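You operate a simulated robot arm through the tools that you are given. There is no shell and no other tool. Be economical: measure what you need, move in short steps, check, and stop when the job is done.

You are at the controls of a simulated robot arm. One attempt, no reset.

JOB
Pack the yellow small round straw basket on the top of the table. At the end: the beige wooden bobbin stands where the red onion stood; the blue wool bobbin is in the yellow small round straw basket; the red onion stands on top of the yellow dough; the grey felt pad is in the yellow small round straw basket; whatever was shut is shut again. Leave all else as you found it, and nothing knocked over.
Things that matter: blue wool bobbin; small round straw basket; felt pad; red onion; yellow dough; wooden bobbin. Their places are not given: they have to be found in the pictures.

Only the result counts: the job must be done as asked and must still hold three seconds after the hand-in. Knocking over, shifting, dropping, spilling or breaking anything else fails it.

ROBOT AND FRAMES
A 7-joint arm with a two-finger parallel gripper, fixed in place. Base frame: the origin is at the foot of the arm, x ahead of it, y to its left, z up; the work surface is at about z = 0. Units: mm, degrees, N and s.
With the tool pointing down near the work surface it reaches from about 240 to 620 mm from the base axis. Its first joint turns from -66.0 to 66.0 degrees. Payload 2.6 kg.
The tool frame sits at the grasp point between the pads (the TCP): z along the fingers, y along the line on which they close. The tips reach 30 mm beyond it. The gripper opens to 94 mm. The fingers are 28 mm wide and 10 mm thick; the gripper's body (50 by 96 mm) begins 55 mm behind the TCP.
Orientation is that of the tool frame in the base frame, as a unit quaternion [w, x, y, z]. With the fingers straight down and closing along the base's y, the tool's x points along the base's -x, its y along +y and its z along -z.

CONTROLS
- The arm moves only by the tool arm_command. Its argument "motion" is a list of rows, each a list of 7 numbers: the shift along the tool's x, y, z in mm, then the turn, a rotation vector about the tool's x, y, z in degrees, then the closure, from 0 (fully open) to 1 (shut). In form: [[x, y, z, ax, ay, az, hand], ...]. A call has 1 to 10 rows; each row shifts and turns the commanded pose from where the row before left it, along the tool's axes as they then stand. Each row takes 0.2 s and may step no farther than 50 mm and 8.6 degrees from the row before; otherwise, or with a gripper value out of range, the whole call is refused. A pose out of reach is approached as far as the arm can. The call stops where the force on the tool passes 40 N (or 10 N more than at its start, if that is more) or the arm is blocked; 0.2 s more then pass. Each finger travels about 72 mm/s and halts on what it meets, pressing with about 32 N; the grip force reading is that of the motor and also rises with nothing between the fingers. The clock runs only during rows and for 0.2 s after the last one: add rows that do not move to give the fingers time. The reply holds the time, the measured pose of the TCP, the force on the tool along the base axes, the opening and the grip force, in the units named above and with some noise, and new pictures: "show" is both (left out), scene, wrist or none.
- Cameras (640 x 400 px; columns grow to the right, rows downward): "scene" is fixed at [28.3, 430.5, 557.7]; the picture's right is [-0.84, -0.55, 0.00], its down [-0.34, 0.51, -0.79] and it looks along [0.43, -0.66, -0.62] (base axes); focal length 330 px, centre (320, 200). "wrist" rides on the gripper at [-37, 0, -58] in the tool frame; the picture's right is [0.00, -1.00, 0.00], its down [0.97, 0.00, -0.24] and it looks along [0.24, 0.00, 0.97] (tool axes); focal length 218 px, centre (320, 200).
- measure_at(camera, pixels): for up to 12 pixels [column, row] of the newest picture of that camera ("zoom" is the newest enlarged one), the place [x, y, z] in the base frame of the surface seen there, good to about 3 mm. The clock stands still meanwhile.
- inspect(camera, box): a new picture of the part [left, top, right, bottom] of that camera's present view, enlarged. The clock stands still meanwhile.
- close_job(): hands the job in; it is judged then, once.

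Keep the steps short. Do not move on a guess: measure, check each grasp and each placing, and mend mistakes. In all there are 80 turns and 120 pictures (those below and enlarged ones count). Leave the gripper open and the arm clear of the work at the hand-in unless told otherwise, and finish with a single line.

The tools are called after "Call:" as name(argument=value, ...) on one line, values as JSON. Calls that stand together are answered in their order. arm_command: Moves the arm, as the interface text tells. Its arguments: {"type":"object","properties":{"motion":{"type":"array","items":{"type":"array","items":{"type":"number"}}},"show":{"type":"string","enum":["both","scene","wrist","none"]}},"required":["motion"]} The other tools are called the same way: measure_at (camera, pixels) gives the place of the surface under pixels of a picture; inspect (camera, box) takes an enlarged picture of a part of a camera's view; close_job () hands the job in.

At the start:

```text
t: 0.0
position: [347.7, 17.2, 332.7]
ee_rot: [0.0, 0.0, 1.0, 0.0]
wrist_force: [0.3, 0.4, -0.4]
grip_width: 93.9
grasp_force: 0.1
```

scene: 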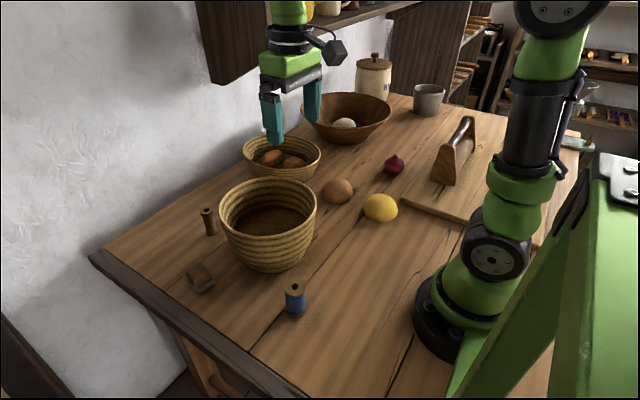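
wrist: 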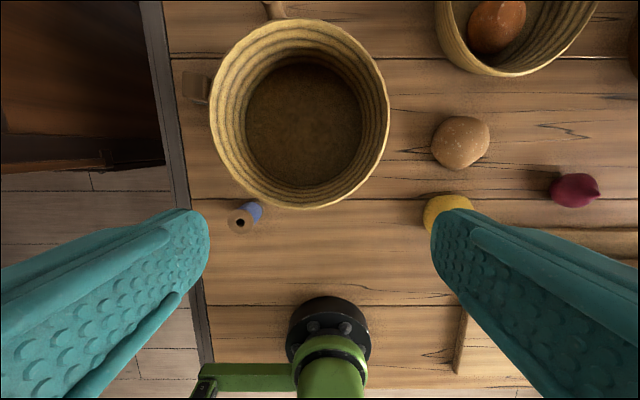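

I see two straw baskets, an onion at about (393,165), yellow dough (380,208), a brown ball (337,190), a beige bobbin (208,220), a blue bobbin (295,300) and something at (200,278). I'll enlarge these areas first.

Call:
inspect(camera="scene", box=[170, 170, 330, 330])

Call:
inspect(camera="scene", box=[230, 70, 480, 230])

Call:
measure_at(camera="scene", pixels=[[393, 157], [393, 168], [380, 200], [381, 212], [337, 185], [207, 210], [210, 228], [294, 287], [296, 305], [198, 268], [203, 286], [265, 220]])

Call:
measure_at(camera="wrist", pixels=[[300, 23], [300, 205], [213, 110], [388, 110], [300, 110], [240, 223], [575, 190], [595, 185], [445, 205], [460, 140], [195, 87], [272, 8]])

```text
2.50 times, centred on (250, 250) of scene
```

zoom: 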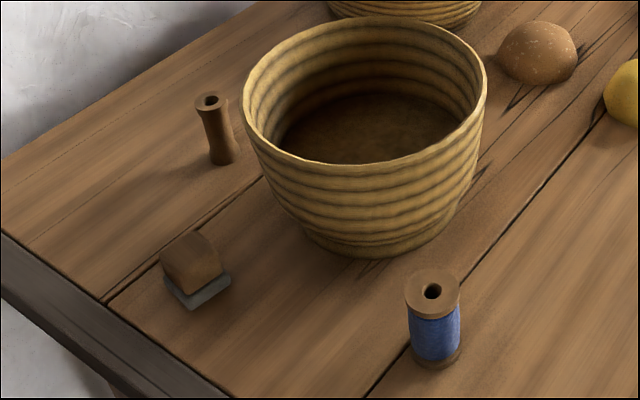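

```text
2.50 times, centred on (355, 150) of scene
```

zoom: 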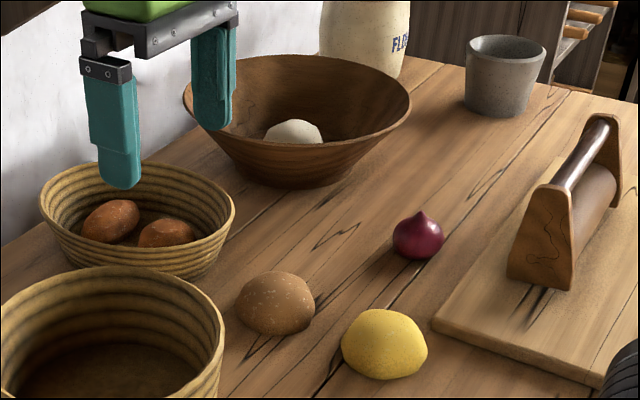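

```text
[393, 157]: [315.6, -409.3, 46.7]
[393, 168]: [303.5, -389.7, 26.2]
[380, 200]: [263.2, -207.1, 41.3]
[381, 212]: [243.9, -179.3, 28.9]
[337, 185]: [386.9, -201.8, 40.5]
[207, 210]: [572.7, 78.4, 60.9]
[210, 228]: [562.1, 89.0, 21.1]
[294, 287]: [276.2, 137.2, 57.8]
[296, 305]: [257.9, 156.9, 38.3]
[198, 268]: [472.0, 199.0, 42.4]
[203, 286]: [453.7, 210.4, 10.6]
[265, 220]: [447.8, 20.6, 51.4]
```

```text
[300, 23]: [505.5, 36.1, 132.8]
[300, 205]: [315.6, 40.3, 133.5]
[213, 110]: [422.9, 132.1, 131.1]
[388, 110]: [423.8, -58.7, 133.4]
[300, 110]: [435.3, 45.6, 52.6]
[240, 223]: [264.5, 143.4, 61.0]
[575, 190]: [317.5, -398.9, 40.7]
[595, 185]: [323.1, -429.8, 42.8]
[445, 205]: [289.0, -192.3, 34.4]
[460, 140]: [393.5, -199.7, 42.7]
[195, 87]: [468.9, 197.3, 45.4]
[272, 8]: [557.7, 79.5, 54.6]
```

Next I'll measure the potato basket to compare sizes, and look more closely at the grey item and the inside of the near basket.

Call:
measure_at(camera="scene", pixels=[[246, 148], [319, 150], [284, 170], [290, 136], [272, 158], [293, 161], [285, 178], [345, 122], [455, 178], [470, 150], [430, 195], [277, 268]])

Call:
inspect(camera="scene", box=[180, 255, 228, 300])

Call:
inspect(camera="wrist", box=[160, 0, 400, 240])

```text
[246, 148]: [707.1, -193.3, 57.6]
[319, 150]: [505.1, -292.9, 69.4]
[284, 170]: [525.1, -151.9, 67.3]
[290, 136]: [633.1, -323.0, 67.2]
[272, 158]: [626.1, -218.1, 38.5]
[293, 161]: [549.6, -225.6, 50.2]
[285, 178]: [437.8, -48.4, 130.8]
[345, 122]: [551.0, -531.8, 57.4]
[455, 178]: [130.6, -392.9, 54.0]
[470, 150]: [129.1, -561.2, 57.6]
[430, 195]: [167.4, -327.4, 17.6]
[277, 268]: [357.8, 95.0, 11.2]
```

```text
8.89 times, centred on (204, 278) of scene
```

zoom: 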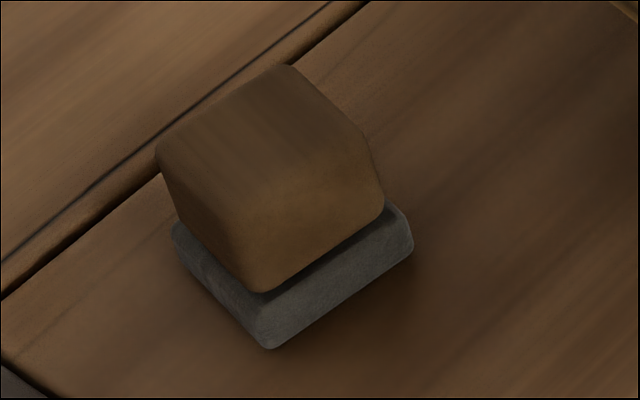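

```text
1.67 times, centred on (280, 120) of wrist
```

zoom: 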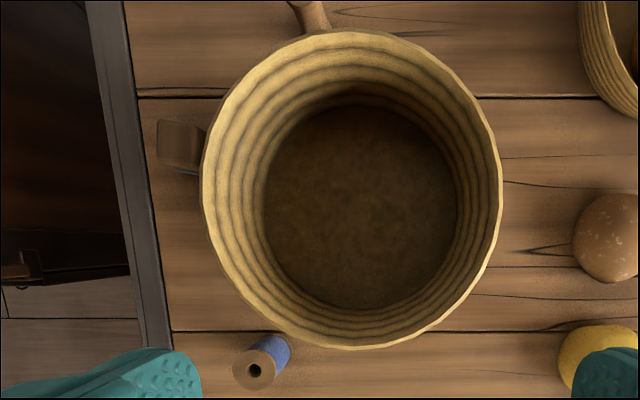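

The tall empty basket near the arm is about 190 mm across, with its rim at z=133. The potato basket is wider, about 205 mm or more, so the tall one is the small basket. The grey pad has a wooden block on it, and I'll test whether they're joined before moving it. The onion comes first, so I'm moving above it at about (315,-402).

Call:
arm_command(motion=[[3.3, -46.5, 0, 0, 0, 0, 0], [3.3, -46.5, 0, 0, 0, 0, 0], [3.3, -46.5, 0, 0, 0, 0, 0], [3.3, -46.5, 0, 0, 0, 0, 0], [3.3, -46.5, 0, 0, 0, 0, 0], [3.3, -46.5, 0, 0, 0, 0, 0], [3.3, -46.5, 0, 0, 0, 0, 0], [3.3, -46.5, 0, 0, 0, 0, 0], [3.3, -46.5, 0, 0, 0, 0, 0], [0, 0, 50, 0, 0, 0, 0]], show="wrist")

Call:
arm_command(motion=[[0, 0, 40, 0, 0, 0, 0], [0, 0, 40, 0, 0, 0, 0], [0, 0, 0, 0, 0, 0, 0]], show="wrist")

```text
t: 2.2
position: [319.3, -402.5, 283.5]
ee_rot: [0.0, 0.0, 1.0, 0.0]
wrist_force: [0.5, -0.5, -1.0]
grip_width: 93.8
grasp_force: 0.1
```

wrist: 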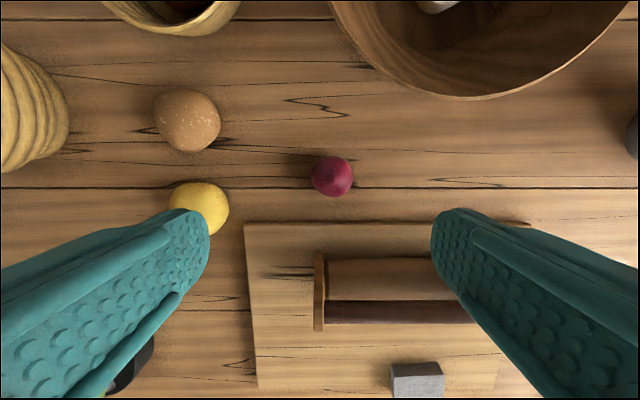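

```text
t: 3.0
position: [318.5, -401.3, 202.7]
ee_rot: [0.0, 0.001, 1.0, 0.001]
wrist_force: [-0.4, 1.4, -0.9]
grip_width: 93.9
grasp_force: 0.0
```

wrist: 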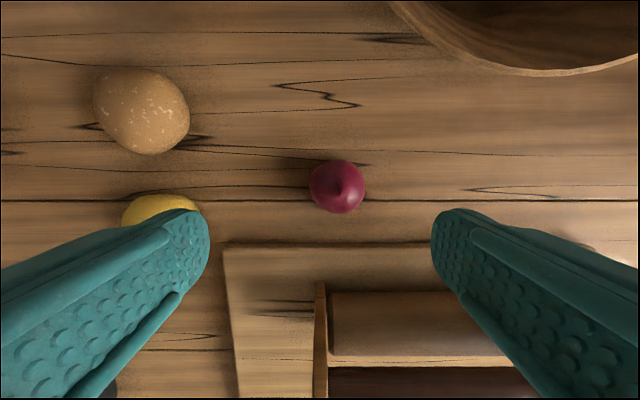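

The onion is at about (337,186) in the wrist picture. I'll measure its edges, the board edge and the dough.

Call:
measure_at(camera="wrist", pixels=[[337, 186], [312, 187], [362, 187], [337, 163], [337, 210], [338, 190], [340, 248], [160, 200], [145, 100], [340, 290], [300, 190], [380, 190]])

Call:
inspect(camera="scene", box=[340, 130, 440, 230])

Call:
measure_at(camera="scene", pixels=[[380, 194], [364, 207], [397, 207], [380, 201], [380, 221], [375, 197], [386, 197]])

```text
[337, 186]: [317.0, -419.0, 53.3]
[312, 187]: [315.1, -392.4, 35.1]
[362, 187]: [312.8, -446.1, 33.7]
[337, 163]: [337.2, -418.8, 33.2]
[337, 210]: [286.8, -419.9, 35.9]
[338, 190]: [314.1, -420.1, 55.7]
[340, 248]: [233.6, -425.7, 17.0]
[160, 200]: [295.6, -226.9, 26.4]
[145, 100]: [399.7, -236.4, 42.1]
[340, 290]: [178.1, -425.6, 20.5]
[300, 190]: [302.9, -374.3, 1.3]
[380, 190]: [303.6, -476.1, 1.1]
```

```text
4.00 times, centred on (390, 180) of scene
```

zoom: 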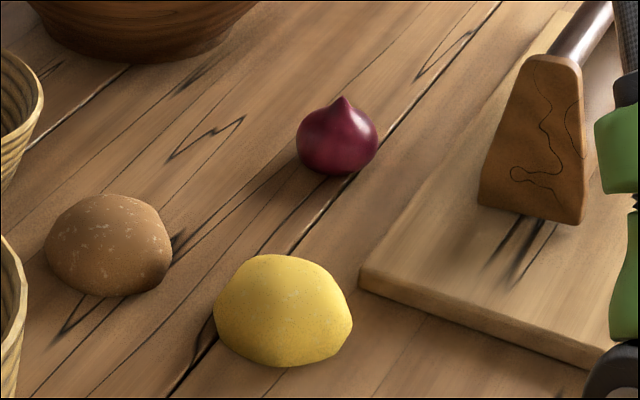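

```text
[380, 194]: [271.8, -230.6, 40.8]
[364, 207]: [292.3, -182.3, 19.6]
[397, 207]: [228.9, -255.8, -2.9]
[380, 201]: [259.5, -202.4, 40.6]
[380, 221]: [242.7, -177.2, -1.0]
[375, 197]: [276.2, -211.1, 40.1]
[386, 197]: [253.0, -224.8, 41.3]
```

The onion's centre is about (313,-419.5) with a 27 mm radius. I'm lining up over it, going down to TCP z of about 35, and closing.

Call:
arm_command(motion=[[5, -18.2, 0, 0, 0, 0, 0], [0, 0, 45, 0, 0, 0, 0], [0, 0, 45, 0, 0, 0, 0], [0, 0, 40, 0, 0, 0, 0], [0, 0, 25, 0, 0, 0, 0], [0, 0, 12, 0, 0, 0, 0], [0, 0, 0, 0, 0, 0, 0]], show="both")

```text
t: 4.6
position: [313.8, -422.8, 34.5]
ee_rot: [0.0, 0.0, 1.0, 0.0]
wrist_force: [0.1, 0.2, -0.3]
grip_width: 94.0
grasp_force: 0.0
```

scene: 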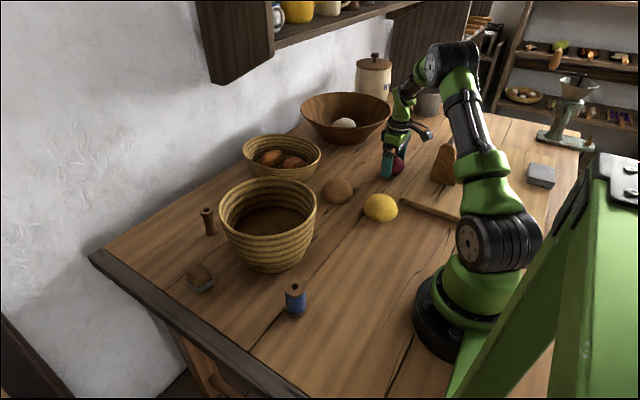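
wrist: 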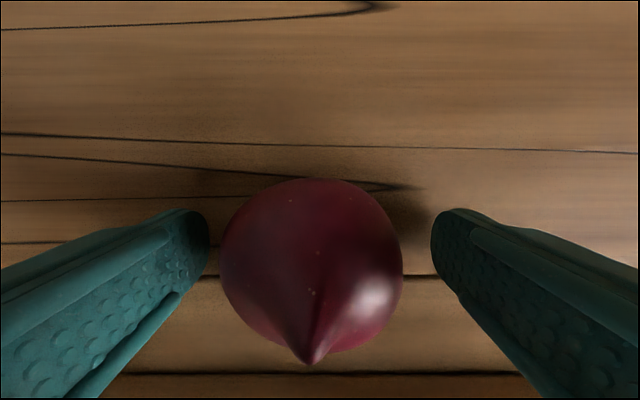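

It's well centred between the fingers, so I'm closing.

Call:
arm_command(motion=[[0, 0, 0, 0, 0, 0, 0.3], [0, 0, 0, 0, 0, 0, 0.6], [0, 0, 0, 0, 0, 0, 0.6], [0, 0, 0, 0, 0, 0, 0.6]], show="wrist")

```text
t: 5.6
position: [313.7, -422.7, 34.4]
ee_rot: [-0.001, 0.0, 1.0, -0.001]
wrist_force: [0.3, 0.7, -0.8]
grip_width: 60.9
grasp_force: 31.7
```

wrist: 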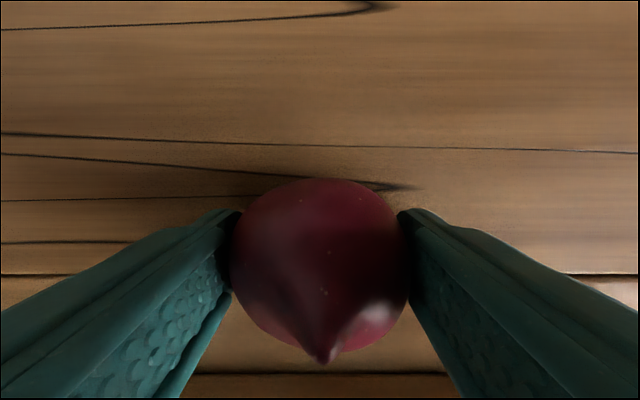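

The grip holds at 61 mm and 32 N. I'm lifting and carrying the onion towards the dough, stopping a little short so I can measure.

Call:
arm_command(motion=[[0, 0, -20, 0, 0, 0, 0.6], [0, 0, -45, 0, 0, 0, 0.6], [0, 0, -45, 0, 0, 0, 0.6], [0, 0, -20, 0, 0, 0, 0.6], [12, 40, 0, 0, 0, 0, 0.6], [12, 40, 0, 0, 0, 0, 0.6], [12, 40, 0, 0, 0, 0, 0.6], [12, 40, 0, 0, 0, 0, 0.6], [0, 0, 0, 0, 0, 0, 0.6]], show="both")

```text
t: 7.6
position: [268.0, -258.8, 166.5]
ee_rot: [0.0, -0.001, 1.0, 0.001]
wrist_force: [-0.1, 0.3, -1.1]
grip_width: 60.8
grasp_force: 32.0
```

scene: 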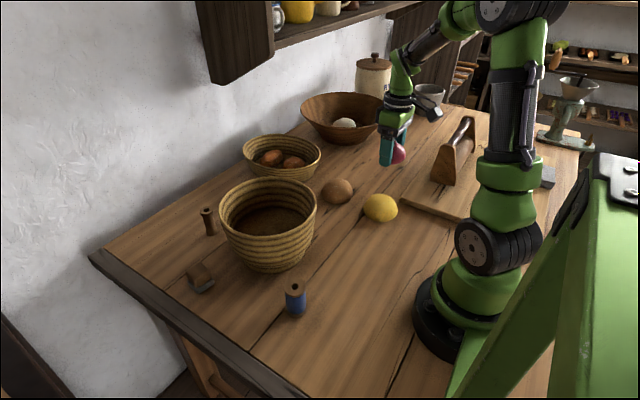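
wrist: 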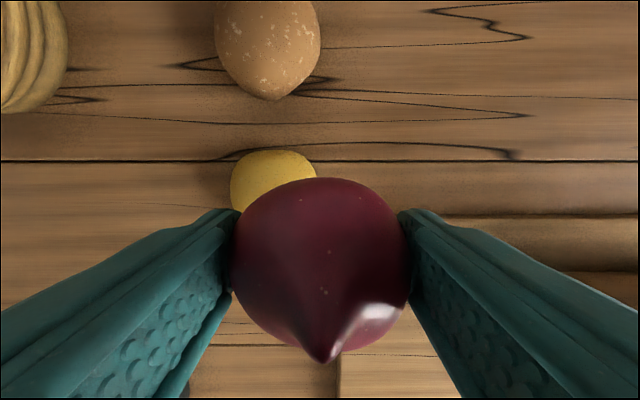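

Now I'll measure the dough outline to find its centre and the shape of its top.

Call:
measure_at(camera="wrist", pixels=[[270, 154], [235, 185], [312, 172], [245, 165], [250, 190], [265, 175], [240, 200], [290, 160]])

Call:
inspect(camera="scene", box=[350, 180, 410, 230])

Call:
measure_at(camera="zoom", pixels=[[320, 110], [250, 160], [320, 160], [400, 160], [250, 220], [320, 220], [400, 220], [460, 240], [180, 220], [320, 280], [320, 340], [400, 330]])

```text
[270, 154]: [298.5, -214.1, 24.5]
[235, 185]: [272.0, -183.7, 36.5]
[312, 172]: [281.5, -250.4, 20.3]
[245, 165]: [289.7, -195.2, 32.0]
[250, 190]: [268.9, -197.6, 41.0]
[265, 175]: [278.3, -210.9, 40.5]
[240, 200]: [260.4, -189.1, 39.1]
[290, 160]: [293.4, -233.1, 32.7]
```

```text
8.00 times, centred on (380, 205) of scene
```

zoom: 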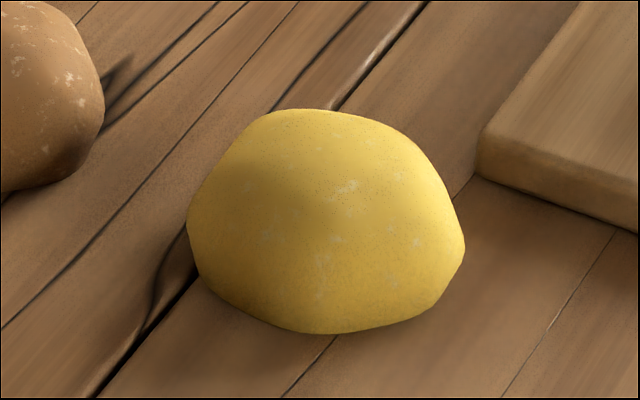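

```text
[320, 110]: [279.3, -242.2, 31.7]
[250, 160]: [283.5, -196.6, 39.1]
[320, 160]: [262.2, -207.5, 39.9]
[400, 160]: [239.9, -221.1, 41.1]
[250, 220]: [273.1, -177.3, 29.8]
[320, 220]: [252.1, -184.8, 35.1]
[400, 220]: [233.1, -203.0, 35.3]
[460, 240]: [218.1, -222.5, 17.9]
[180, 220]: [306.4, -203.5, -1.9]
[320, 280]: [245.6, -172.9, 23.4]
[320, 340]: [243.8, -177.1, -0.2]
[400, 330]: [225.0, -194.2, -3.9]
```

The dough is about 80 mm wide, centred near (260,-212), with a flattish top at z of about 41. I'm moving over it and going down to just above contact. The onion's bottom is about 34.5 mm below the TCP.

Call:
arm_command(motion=[[7.5, 46.8, 0, 0, 0, 0, 0.6], [0, 0, 40, 0, 0, 0, 0.6], [0, 0, 35, 0, 0, 0, 0.6], [0, 0, 9, 0, 0, 0, 0.6], [0, 0, 0, 0, 0, 0, 0.6]], show="both")

Call:
inspect(camera="scene", box=[340, 150, 420, 230])

```text
t: 8.8
position: [256.9, -212.0, 79.3]
ee_rot: [-0.001, -0.001, 1.0, 0.0]
wrist_force: [0.0, -0.2, -1.5]
grip_width: 60.9
grasp_force: 32.3
```

scene: 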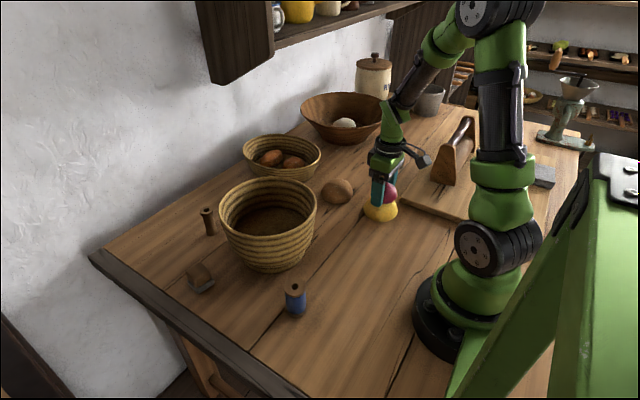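
wrist: 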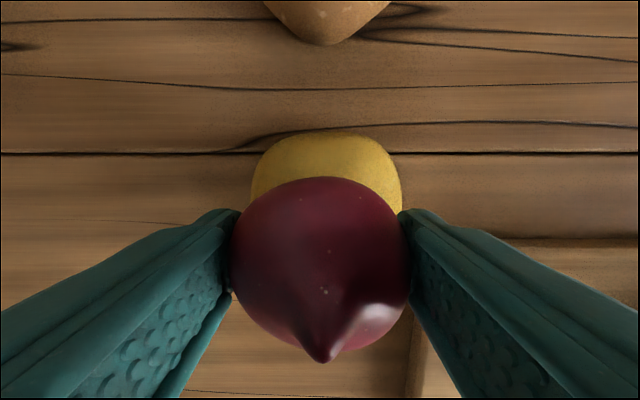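

```text
5.00 times, centred on (380, 190) of scene
```

zoom: 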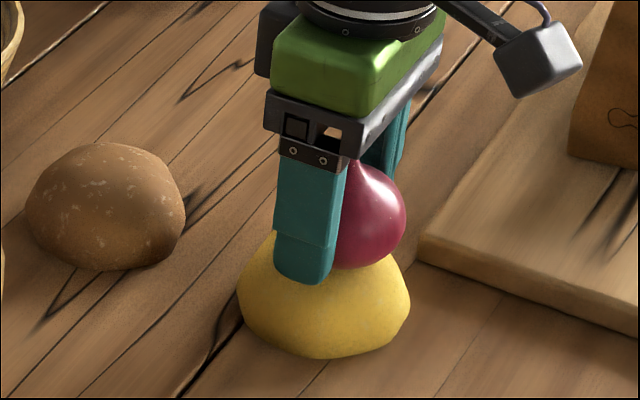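

There's no contact yet. I'm trimming by +3 mm in x and -1.5 mm in y, then lowering in small steps.

Call:
arm_command(motion=[[-3, -1.5, 0, 0, 0, 0, 0.6], [0, 0, 1.5, 0, 0, 0, 0.6], [0, 0, 0, 0, 0, 0, 0.6]], show="none")

Call:
arm_command(motion=[[0, 0, 1, 0, 0, 0, 0.6], [0, 0, 0, 0, 0, 0, 0.6]], show="none")

Call:
arm_command(motion=[[0, 0, 1, 0, 0, 0, 0.6], [0, 0, 0, 0, 0, 0, 0.6]], show="none")

```text
t: 9.6
position: [261.1, -213.2, 79.4]
ee_rot: [0.0, 0.0, 1.0, 0.0]
wrist_force: [-0.6, -1.1, -1.6]
grip_width: 60.6
grasp_force: 31.7
```

```text
t: 10.2
position: [261.0, -214.0, 77.5]
ee_rot: [0.0, 0.001, 1.0, 0.0]
wrist_force: [0.2, -0.6, -0.4]
grip_width: 60.9
grasp_force: 31.9
```

```text
t: 10.8
position: [262.6, -214.3, 76.6]
ee_rot: [-0.001, 0.001, 1.0, 0.001]
wrist_force: [1.2, 0.2, -0.9]
grip_width: 61.0
grasp_force: 31.9
```

Still no contact force, so I'll keep going 1 mm at a time.

Call:
arm_command(motion=[[1, 0, 1, 0, 0, 0, 0.6], [0, 0, 0, 0, 0, 0, 0.6]], show="none")

Call:
inspect(camera="scene", box=[360, 175, 410, 225])

Call:
arm_command(motion=[[0, 0, 1, 0, 0, 0, 0.6], [0, 0, 0, 0, 0, 0, 0.6]], show="none")

```text
t: 11.4
position: [259.8, -214.9, 76.5]
ee_rot: [0.0, 0.0, 1.0, 0.001]
wrist_force: [-0.6, 0.2, -0.6]
grip_width: 60.9
grasp_force: 32.2
```

```text
8.00 times, centred on (385, 200) of scene
```

zoom: 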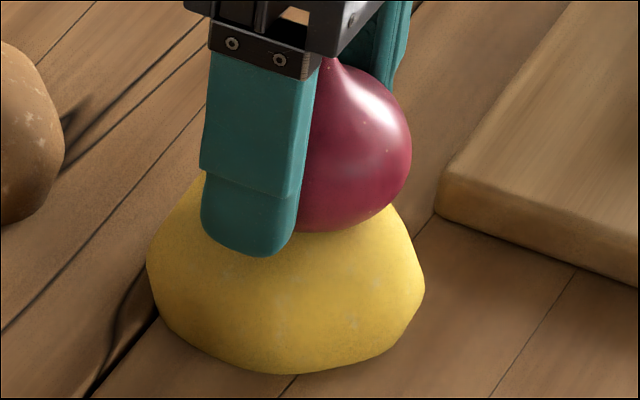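

```text
t: 12.0
position: [260.9, -214.7, 76.0]
ee_rot: [0.001, -0.001, 1.0, 0.0]
wrist_force: [-3.6, 1.6, 10.7]
grip_width: 60.9
grasp_force: 31.6
```

That's contact, at 10.7 N. I'm easing up 0.5 mm and opening slowly.

Call:
arm_command(motion=[[0, 0, -0.5, 0, 0, 0, 0.6], [0, 0, 0, 0, 0, 0, 0.34], [0, 0, 0, 0, 0, 0, 0.3], [0, 0, 0, 0, 0, 0, 0.2], [0, 0, 0, 0, 0, 0, 0], [0, 0, 0, 0, 0, 0, 0]], show="both")

Call:
inspect(camera="scene", box=[360, 175, 410, 225])

```text
t: 13.4
position: [261.5, -215.4, 75.2]
ee_rot: [0.0, 0.0, 1.0, 0.0]
wrist_force: [0.6, -0.2, 0.1]
grip_width: 94.2
grasp_force: 0.0
```

scene: 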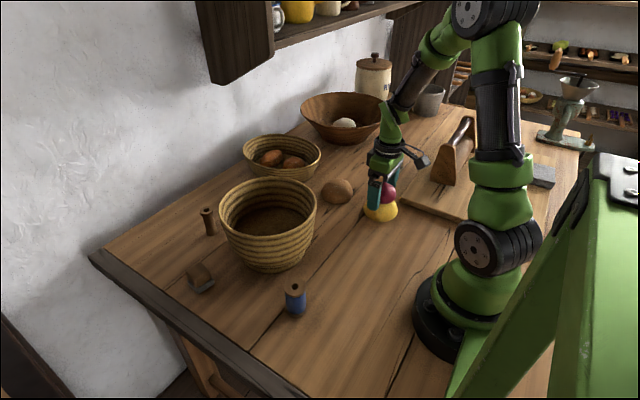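
wrist: 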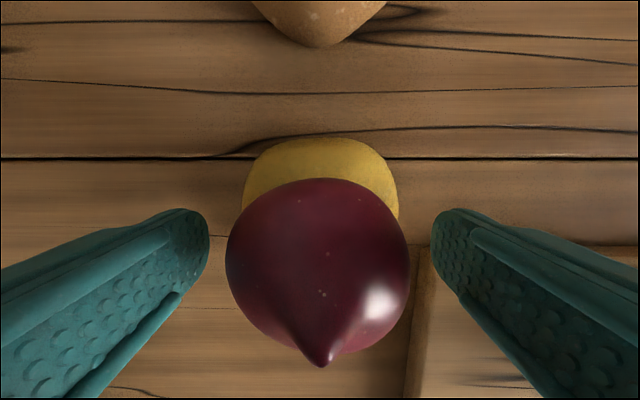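

```text
8.00 times, centred on (385, 200) of scene
```

zoom: 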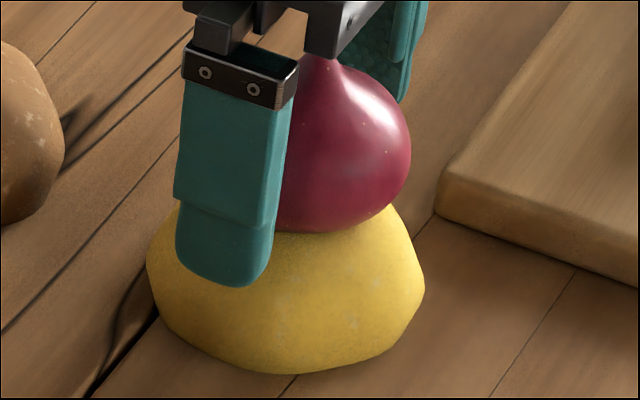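

The onion stands on the dough. I'm raising straight up, then moving above the wooden bobbin at about (565,83).

Call:
arm_command(motion=[[0, 0, -20, 0, 0, 0, 0], [0, 0, -45, 0, 0, 0, 0], [0, 0, -50, 0, 0, 0, 0], [0, 0, -50, 0, 0, 0, 0], [-30, 30, 0, 0, 0, 0, 0], [-34, 34, 0, 0, 0, 0, 0], [-34, 34, 0, 0, 0, 0, 0], [-34, 34, 0, 0, 0, 0, 0], [-34, 34, 0, 0, 0, 0, 0], [-34, 34, 0, 0, 0, 0, 0]], show="none")

Call:
arm_command(motion=[[-30, 34, 0, 0, 0, 0, 0], [-30, 30, 0, 0, 0, 0, 0], [-20, 30, 0, 0, 0, 0, 0], [0, 0, 0, 0, 0, 0, 0]], show="both")

```text
t: 15.6
position: [458.0, -16.9, 242.4]
ee_rot: [-0.001, 0.0, 1.0, 0.0]
wrist_force: [-0.7, 0.3, 0.4]
grip_width: 94.0
grasp_force: 0.1
```

```text
t: 16.6
position: [540.0, 79.7, 242.4]
ee_rot: [0.0, 0.0, 1.0, 0.001]
wrist_force: [0.3, -0.2, 0.0]
grip_width: 94.0
grasp_force: 0.0
```

scene: 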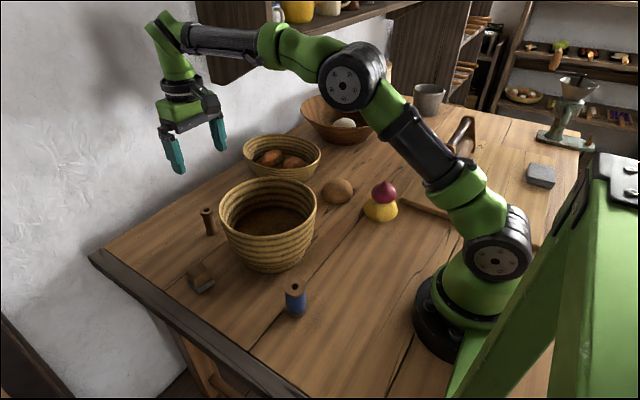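
wrist: 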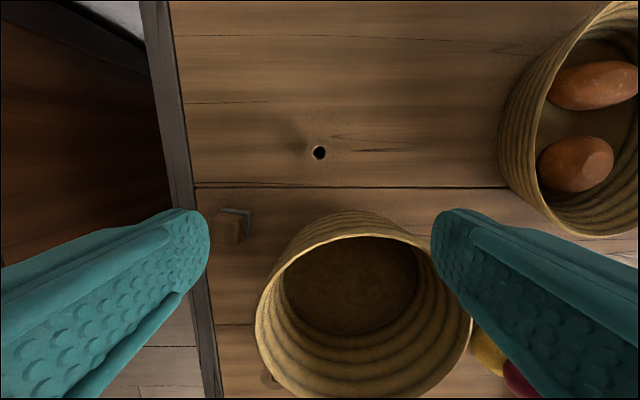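

The bobbin is at (318,153) in the wrist picture, seen end-on. I'll measure it and the grey pad.

Call:
measure_at(camera="wrist", pixels=[[313, 152], [324, 152], [319, 146], [319, 159], [230, 228], [218, 240], [245, 230], [240, 212], [212, 215]])

Call:
inspect(camera="wrist", box=[190, 130, 340, 260])

Call:
inspect(camera="scene", box=[190, 195, 230, 245])

```text
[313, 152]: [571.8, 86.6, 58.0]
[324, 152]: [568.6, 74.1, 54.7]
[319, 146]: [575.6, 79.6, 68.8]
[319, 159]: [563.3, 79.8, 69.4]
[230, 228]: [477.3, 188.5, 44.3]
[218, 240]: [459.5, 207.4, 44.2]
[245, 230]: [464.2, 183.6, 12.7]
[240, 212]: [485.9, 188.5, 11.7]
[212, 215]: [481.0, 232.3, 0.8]
```

```text
3.08 times, centred on (265, 195) of wrist
```

zoom: 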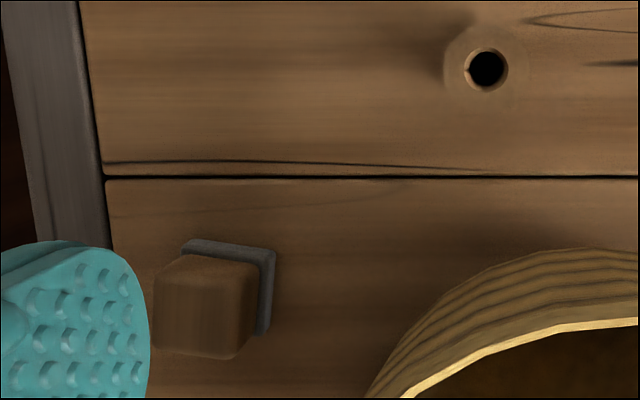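

```text
8.00 times, centred on (210, 220) of scene
```

zoom: 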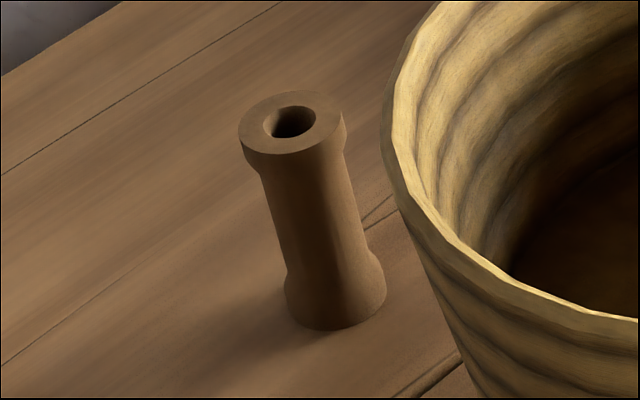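

The bobbin's axis is at (570,80), its top is at z=69 and it's about 28 mm wide. I'm going down to TCP z of about 40.

Call:
arm_command(motion=[[-30, 0, 0, 0, 0, 0, 0], [0, 0, 45, 0, 0, 0, 0], [0, 0, 45, 0, 0, 0, 0], [0, 0, 45, 0, 0, 0, 0], [0, 0, 40, 0, 0, 0, 0], [0, 0, 26, 0, 0, 0, 0], [0, 0, 0, 0, 0, 0, 0]], show="both")

```text
t: 18.2
position: [569.7, 79.6, 40.1]
ee_rot: [0.0, -0.001, 1.0, 0.0]
wrist_force: [-0.4, 1.0, -1.0]
grip_width: 94.0
grasp_force: 0.1
```

scene: 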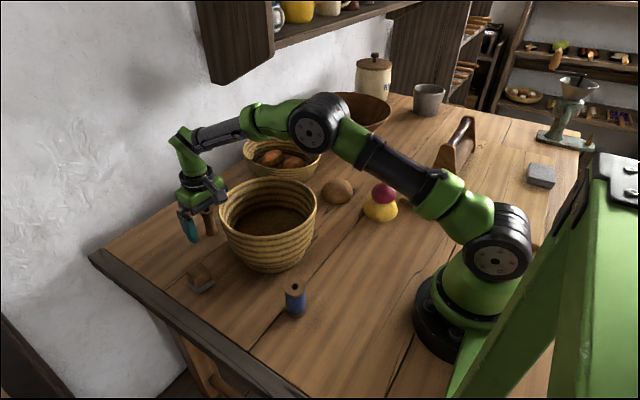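
wrist: 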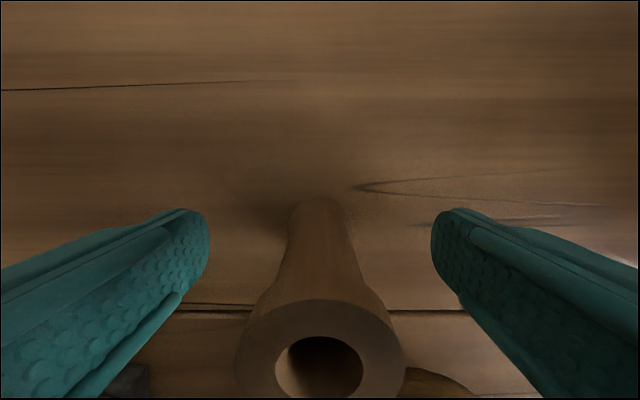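

It's between the fingers. I'm closing and then lifting.

Call:
arm_command(motion=[[0, 0, 0, 0, 0, 0, 0.4], [0, 0, 0, 0, 0, 0, 0.8], [0, 0, 0, 0, 0, 0, 0.95], [0, 0, 0, 0, 0, 0, 0.95], [0, 0, 0, 0, 0, 0, 0.95]], show="wrist")

Call:
arm_command(motion=[[0, 0, -20, 0, 0, 0, 0.95], [0, 0, -45, 0, 0, 0, 0.95], [0, 0, -50, 0, 0, 0, 0.95], [0, 0, -50, 0, 0, 0, 0.95], [0, 0, -45, 0, 0, 0, 0.95], [0, 0, 0, 0, 0, 0, 0.95]], show="both")

```text
t: 19.4
position: [570.7, 79.4, 41.0]
ee_rot: [0.0, 0.0, 1.0, 0.0]
wrist_force: [-0.5, 0.7, 0.1]
grip_width: 27.8
grasp_force: 32.2
```

wrist: 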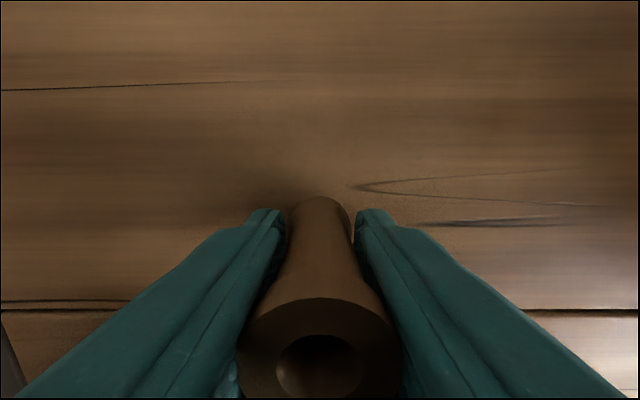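

```text
t: 20.8
position: [565.5, 80.4, 250.4]
ee_rot: [0.0, 0.0, 1.0, 0.0]
wrist_force: [0.2, -0.1, 0.1]
grip_width: 25.2
grasp_force: 31.8
```

scene: 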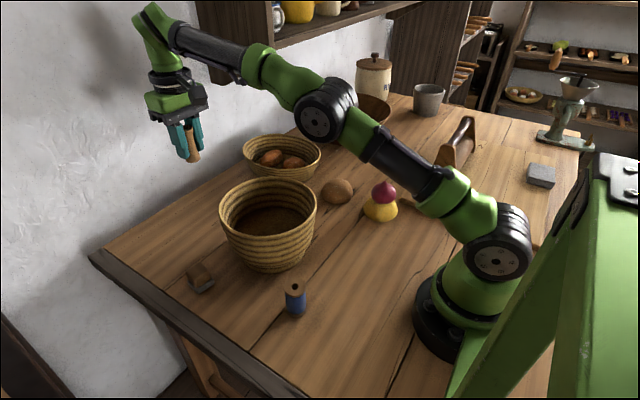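
wrist: 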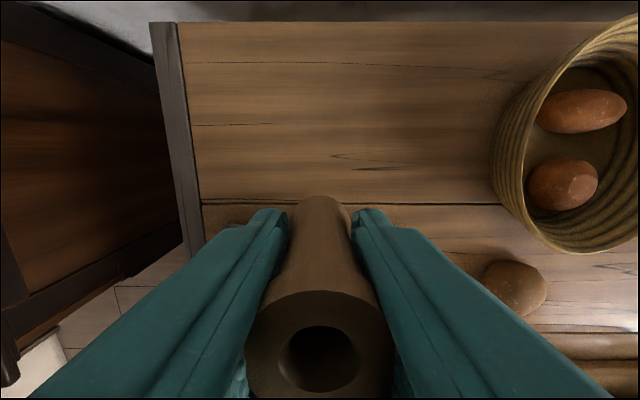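

The grip went from 27.8 to 25.2 mm, so the bobbin settled a little. I'll check its angle and how far it hangs down.

Call:
inspect(camera="scene", box=[140, 80, 240, 180])

Call:
inspect(camera="wrist", box=[230, 180, 410, 400])

Call:
measure_at(camera="scene", pixels=[[193, 160], [194, 155], [191, 148], [196, 140]])

Call:
measure_at(camera="wrist", pixels=[[320, 305], [260, 355], [380, 355], [320, 393], [320, 200], [320, 250]])

```text
4.00 times, centred on (190, 130) of scene
```

zoom: 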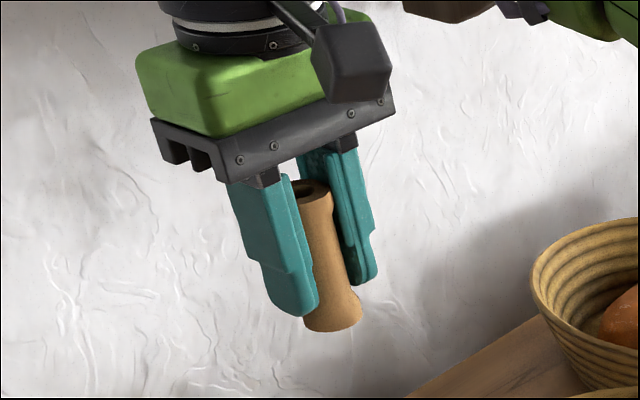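

```text
1.82 times, centred on (320, 290) of wrist
```

zoom: 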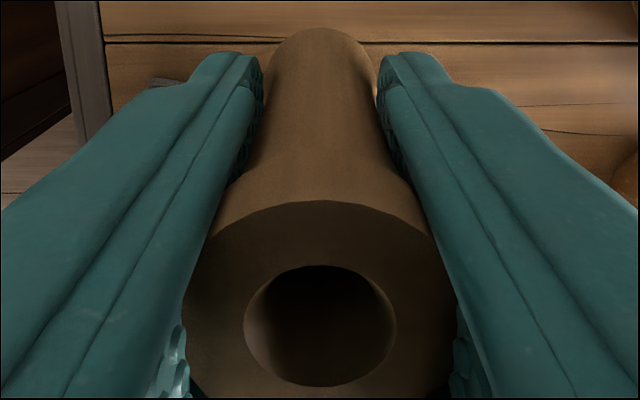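

```text
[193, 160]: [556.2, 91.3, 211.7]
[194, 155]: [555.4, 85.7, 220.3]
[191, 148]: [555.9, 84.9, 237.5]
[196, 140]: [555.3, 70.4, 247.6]
```

```text
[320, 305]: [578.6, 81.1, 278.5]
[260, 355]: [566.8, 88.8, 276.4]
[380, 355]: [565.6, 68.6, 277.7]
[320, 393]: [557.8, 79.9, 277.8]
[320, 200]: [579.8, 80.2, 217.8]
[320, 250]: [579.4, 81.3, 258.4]
```

It's upright, with its bottom about 41 mm below the TCP. I'm carrying it at height to where the onion stood, at (313,-419.5).

Call:
arm_command(motion=[[21, -41.6, 0, 0, 0, 0, 0.95], [21, -41.6, 0, 0, 0, 0, 0.95], [21, -41.6, 0, 0, 0, 0, 0.95], [21, -41.6, 0, 0, 0, 0, 0.95], [21, -41.6, 0, 0, 0, 0, 0.95], [21, -41.6, 0, 0, 0, 0, 0.95], [21, -41.6, 0, 0, 0, 0, 0.95], [21, -41.6, 0, 0, 0, 0, 0.95], [21, -41.6, 0, 0, 0, 0, 0.95], [21, -41.6, 0, 0, 0, 0, 0.95]], show="none")

Call:
arm_command(motion=[[21, -41.6, 0, 0, 0, 0, 0.95], [21, -41.6, 0, 0, 0, 0, 0.95], [0, 0, 0, 0, 0, 0, 0.95]], show="scene")

```text
t: 23.0
position: [355.7, -342.7, 246.2]
ee_rot: [-0.001, -0.001, 1.0, 0.0]
wrist_force: [-0.9, -0.8, 0.5]
grip_width: 25.4
grasp_force: 31.5
```

```text
t: 23.8
position: [316.1, -423.9, 248.6]
ee_rot: [-0.001, 0.0, 1.0, 0.0]
wrist_force: [0.8, 0.1, -0.4]
grip_width: 25.1
grasp_force: 31.7
```

scene: 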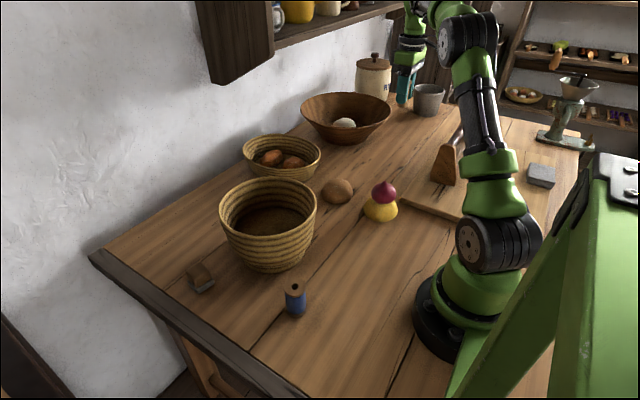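

I'm correcting by -4 mm in x and +4 mm in y, then lowering to about 3 mm above contact.

Call:
arm_command(motion=[[4, 4, 0, 0, 0, 0, 0.95], [0, 0, 48, 0, 0, 0, 0.95], [0, 0, 48, 0, 0, 0, 0.95], [0, 0, 48, 0, 0, 0, 0.95], [0, 0, 40, 0, 0, 0, 0.95], [0, 0, 18, 0, 0, 0, 0.95], [0, 0, 0, 0, 0, 0, 0.95]], show="both")

Call:
inspect(camera="scene", box=[360, 120, 440, 200])

```text
t: 25.4
position: [311.5, -418.4, 48.7]
ee_rot: [-0.001, -0.001, 1.0, 0.0]
wrist_force: [-0.6, -0.2, -0.8]
grip_width: 25.2
grasp_force: 32.1
```

scene: 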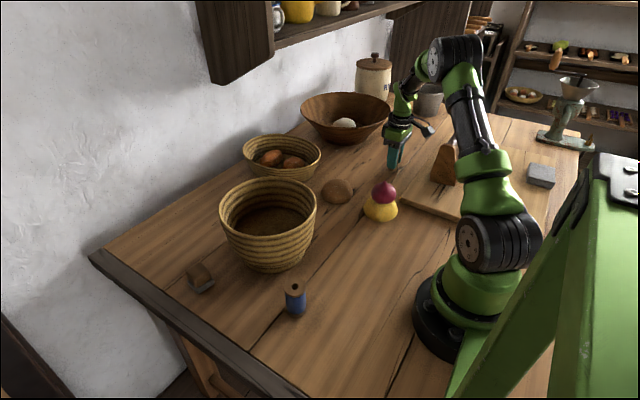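
wrist: 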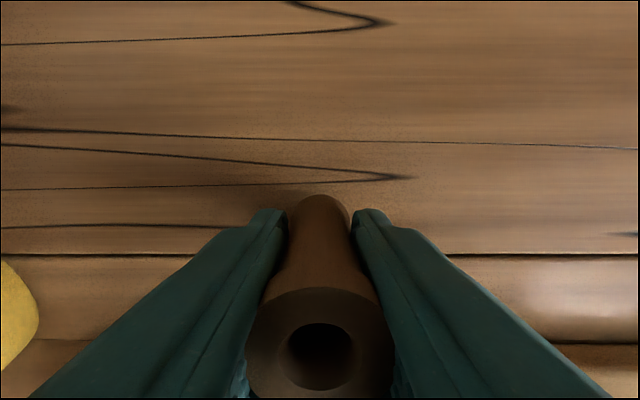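

```text
5.00 times, centred on (400, 160) of scene
```

zoom: 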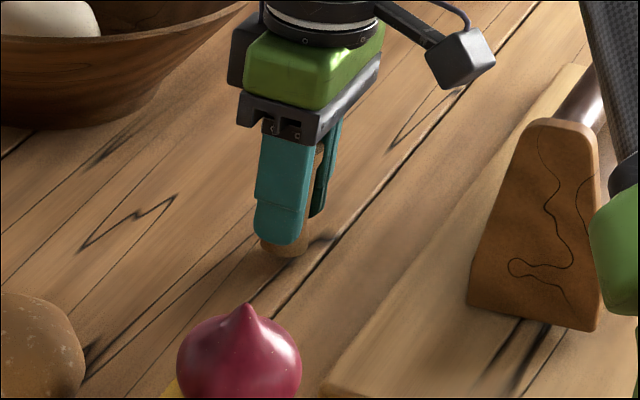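

I'm lowering the last few millimetres in small steps, watching the force.

Call:
arm_command(motion=[[0, -1, 4, 0, 0, 0, 0.95], [0, 0, 1.5, 0, 0, 0, 0.95], [0, 0, 0, 0, 0, 0, 0.95]], show="none")

Call:
arm_command(motion=[[0, 0, 1.2, 0, 0, 0, 0.95], [0, 0, 0, 0, 0, 0, 0.95]], show="none")

```text
t: 26.2
position: [312.9, -419.2, 43.4]
ee_rot: [0.0, 0.001, 1.0, 0.0]
wrist_force: [-0.4, -0.1, -0.2]
grip_width: 25.2
grasp_force: 32.6
```

```text
t: 26.8
position: [313.5, -418.4, 43.0]
ee_rot: [0.001, 0.001, 1.0, -0.001]
wrist_force: [-4.4, 3.5, 14.3]
grip_width: 25.7
grasp_force: 31.9
```

Contact at 14 N. I'm easing up slightly and opening.

Call:
arm_command(motion=[[0, 0, -0.7, 0, 0, 0, 0.95], [0, 0, 0, 0, 0, 0, 0.7], [0, 0, 0, 0, 0, 0, 0.5], [0, 0, 0, 0, 0, 0, 0.2], [0, 0, 0, 0, 0, 0, 0], [0, 0, 0, 0, 0, 0, 0]], show="both")

```text
t: 28.2
position: [313.0, -417.6, 41.9]
ee_rot: [0.0, 0.001, 1.0, 0.001]
wrist_force: [-0.4, 0.2, -0.5]
grip_width: 93.9
grasp_force: 0.0
```

scene: 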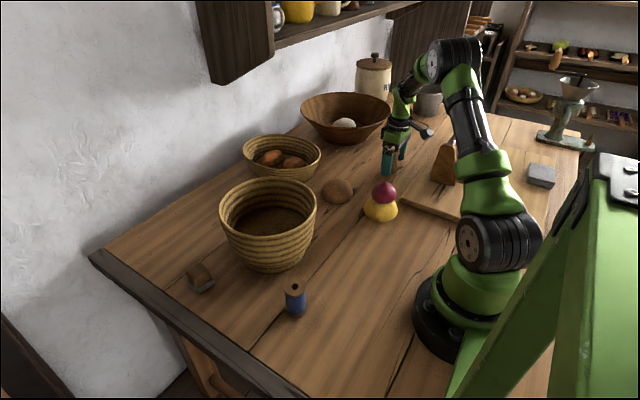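
wrist: 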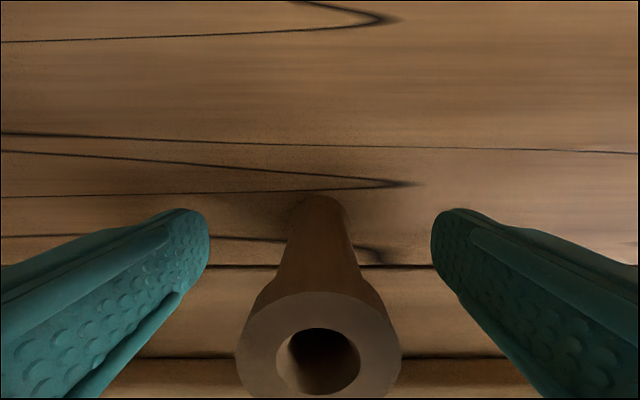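

The bobbin stands upright. I'm raising and moving over to the blue bobbin at about (268,147).

Call:
arm_command(motion=[[0, 0, -30, 0, 0, 0, 0], [0, 0, -50, 0, 0, 0, 0], [0, 0, -50, 0, 0, 0, 0], [0, 0, -50, 0, 0, 0, 0], [0, 0, -30, 0, 0, 0, 0], [0, 48, 0, 0, 0, 0, 0], [0, 48, 0, 0, 0, 0, 0], [0, 48, 0, 0, 0, 0, 0], [0, 48, 0, 0, 0, 0, 0], [0, 48, 0, 0, 0, 0, 0]], show="none")

Call:
arm_command(motion=[[5, 48, 0, 0, 0, 0, 0], [5, 48, 0, 0, 0, 0, 0], [5, 48, 0, 0, 0, 0, 0], [5, 48, 0, 0, 0, 0, 0], [5, 48, 0, 0, 0, 0, 0], [5, 48, 0, 0, 0, 0, 0], [8, 30, 0, 0, 0, 0, 0], [0, 0, 0, 0, 0, 0, 0]], show="both")

Call:
inspect(camera="scene", box=[340, 120, 440, 230])

```text
t: 30.4
position: [315.1, -178.8, 251.3]
ee_rot: [-0.001, 0.001, 1.0, -0.001]
wrist_force: [-0.9, -0.3, 0.0]
grip_width: 94.2
grasp_force: 0.0
```

```text
t: 32.2
position: [276.6, 139.6, 250.0]
ee_rot: [0.0, 0.0, 1.0, -0.001]
wrist_force: [0.3, 0.5, 0.5]
grip_width: 94.0
grasp_force: 0.1
```

scene: 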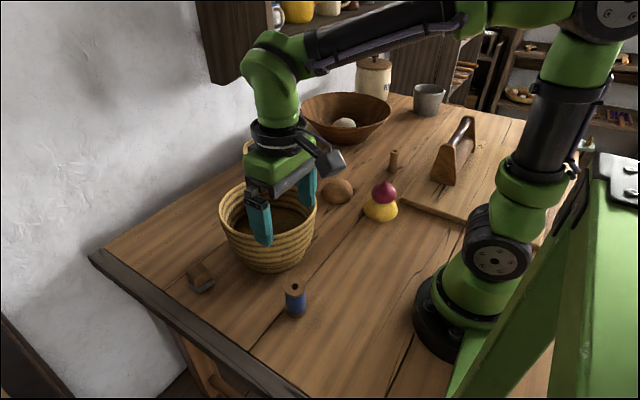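
wrist: 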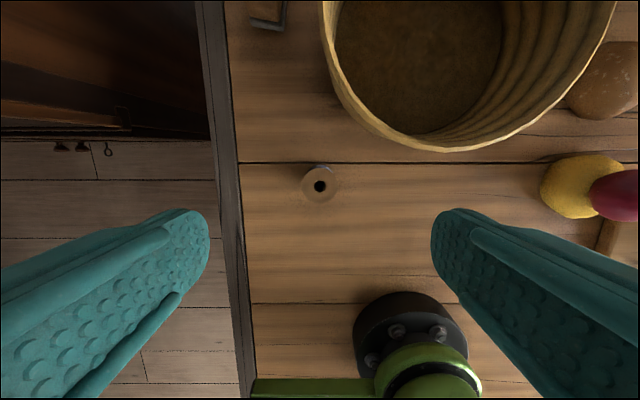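

```text
3.64 times, centred on (390, 175) of scene
```

zoom: 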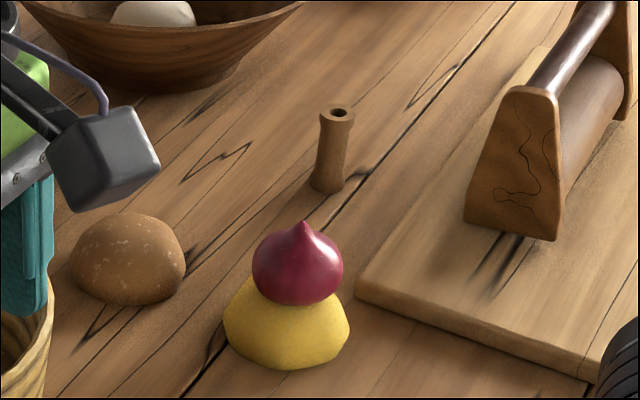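

The onion and the wooden bobbin both stand well. Now I'll measure the blue bobbin, at about (319,185) in the wrist picture.

Call:
measure_at(camera="wrist", pixels=[[305, 186], [336, 186], [319, 168], [319, 200], [310, 192], [400, 60], [460, 60], [380, 110], [420, 90], [325, 50], [400, 139]])

Call:
inspect(camera="wrist", box=[270, 140, 370, 240])

```text
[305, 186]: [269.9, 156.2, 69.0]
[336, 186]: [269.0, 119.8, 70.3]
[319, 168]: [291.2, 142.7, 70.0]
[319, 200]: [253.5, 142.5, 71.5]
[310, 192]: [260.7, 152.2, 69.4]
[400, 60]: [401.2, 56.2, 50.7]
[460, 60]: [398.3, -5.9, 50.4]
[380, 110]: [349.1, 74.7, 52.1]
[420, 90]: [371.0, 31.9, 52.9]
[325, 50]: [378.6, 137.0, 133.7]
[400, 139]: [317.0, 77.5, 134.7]
```

```text
4.00 times, centred on (320, 190) of wrist
```

zoom: 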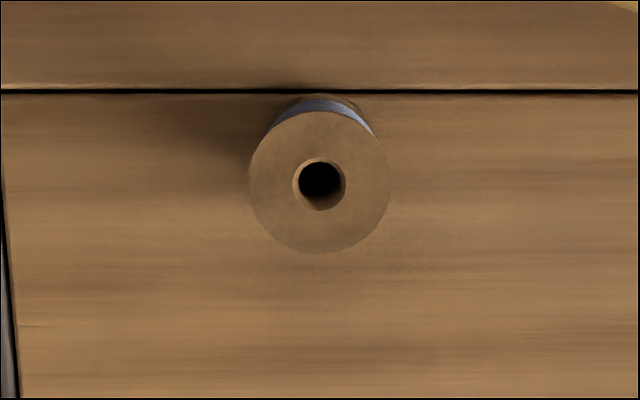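

The blue bobbin is centred at (270.5,139), its top is at z=70 and it's about 38 mm wide. I'm going down to TCP z of about 42.

Call:
arm_command(motion=[[6, -0.5, 0, 0, 0, 0, 0], [0, 0, 48, 0, 0, 0, 0], [0, 0, 48, 0, 0, 0, 0], [0, 0, 48, 0, 0, 0, 0], [0, 0, 40, 0, 0, 0, 0], [0, 0, 23, 0, 0, 0, 0], [0, 0, 0, 0, 0, 0, 0]], show="both")

```text
t: 33.8
position: [272.5, 138.3, 42.5]
ee_rot: [0.001, 0.0, 1.0, 0.0]
wrist_force: [-0.4, 0.2, 0.3]
grip_width: 93.9
grasp_force: 0.1
```

scene: 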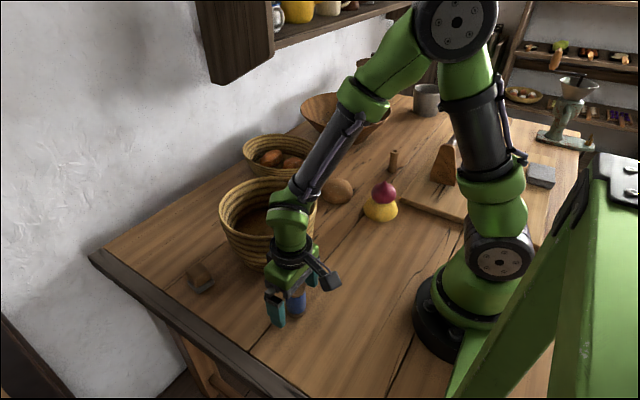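
wrist: 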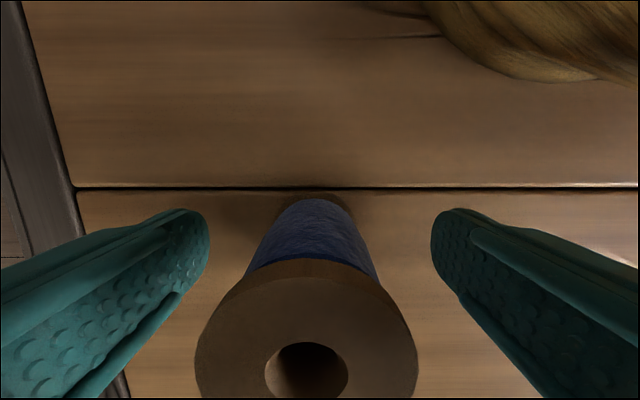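

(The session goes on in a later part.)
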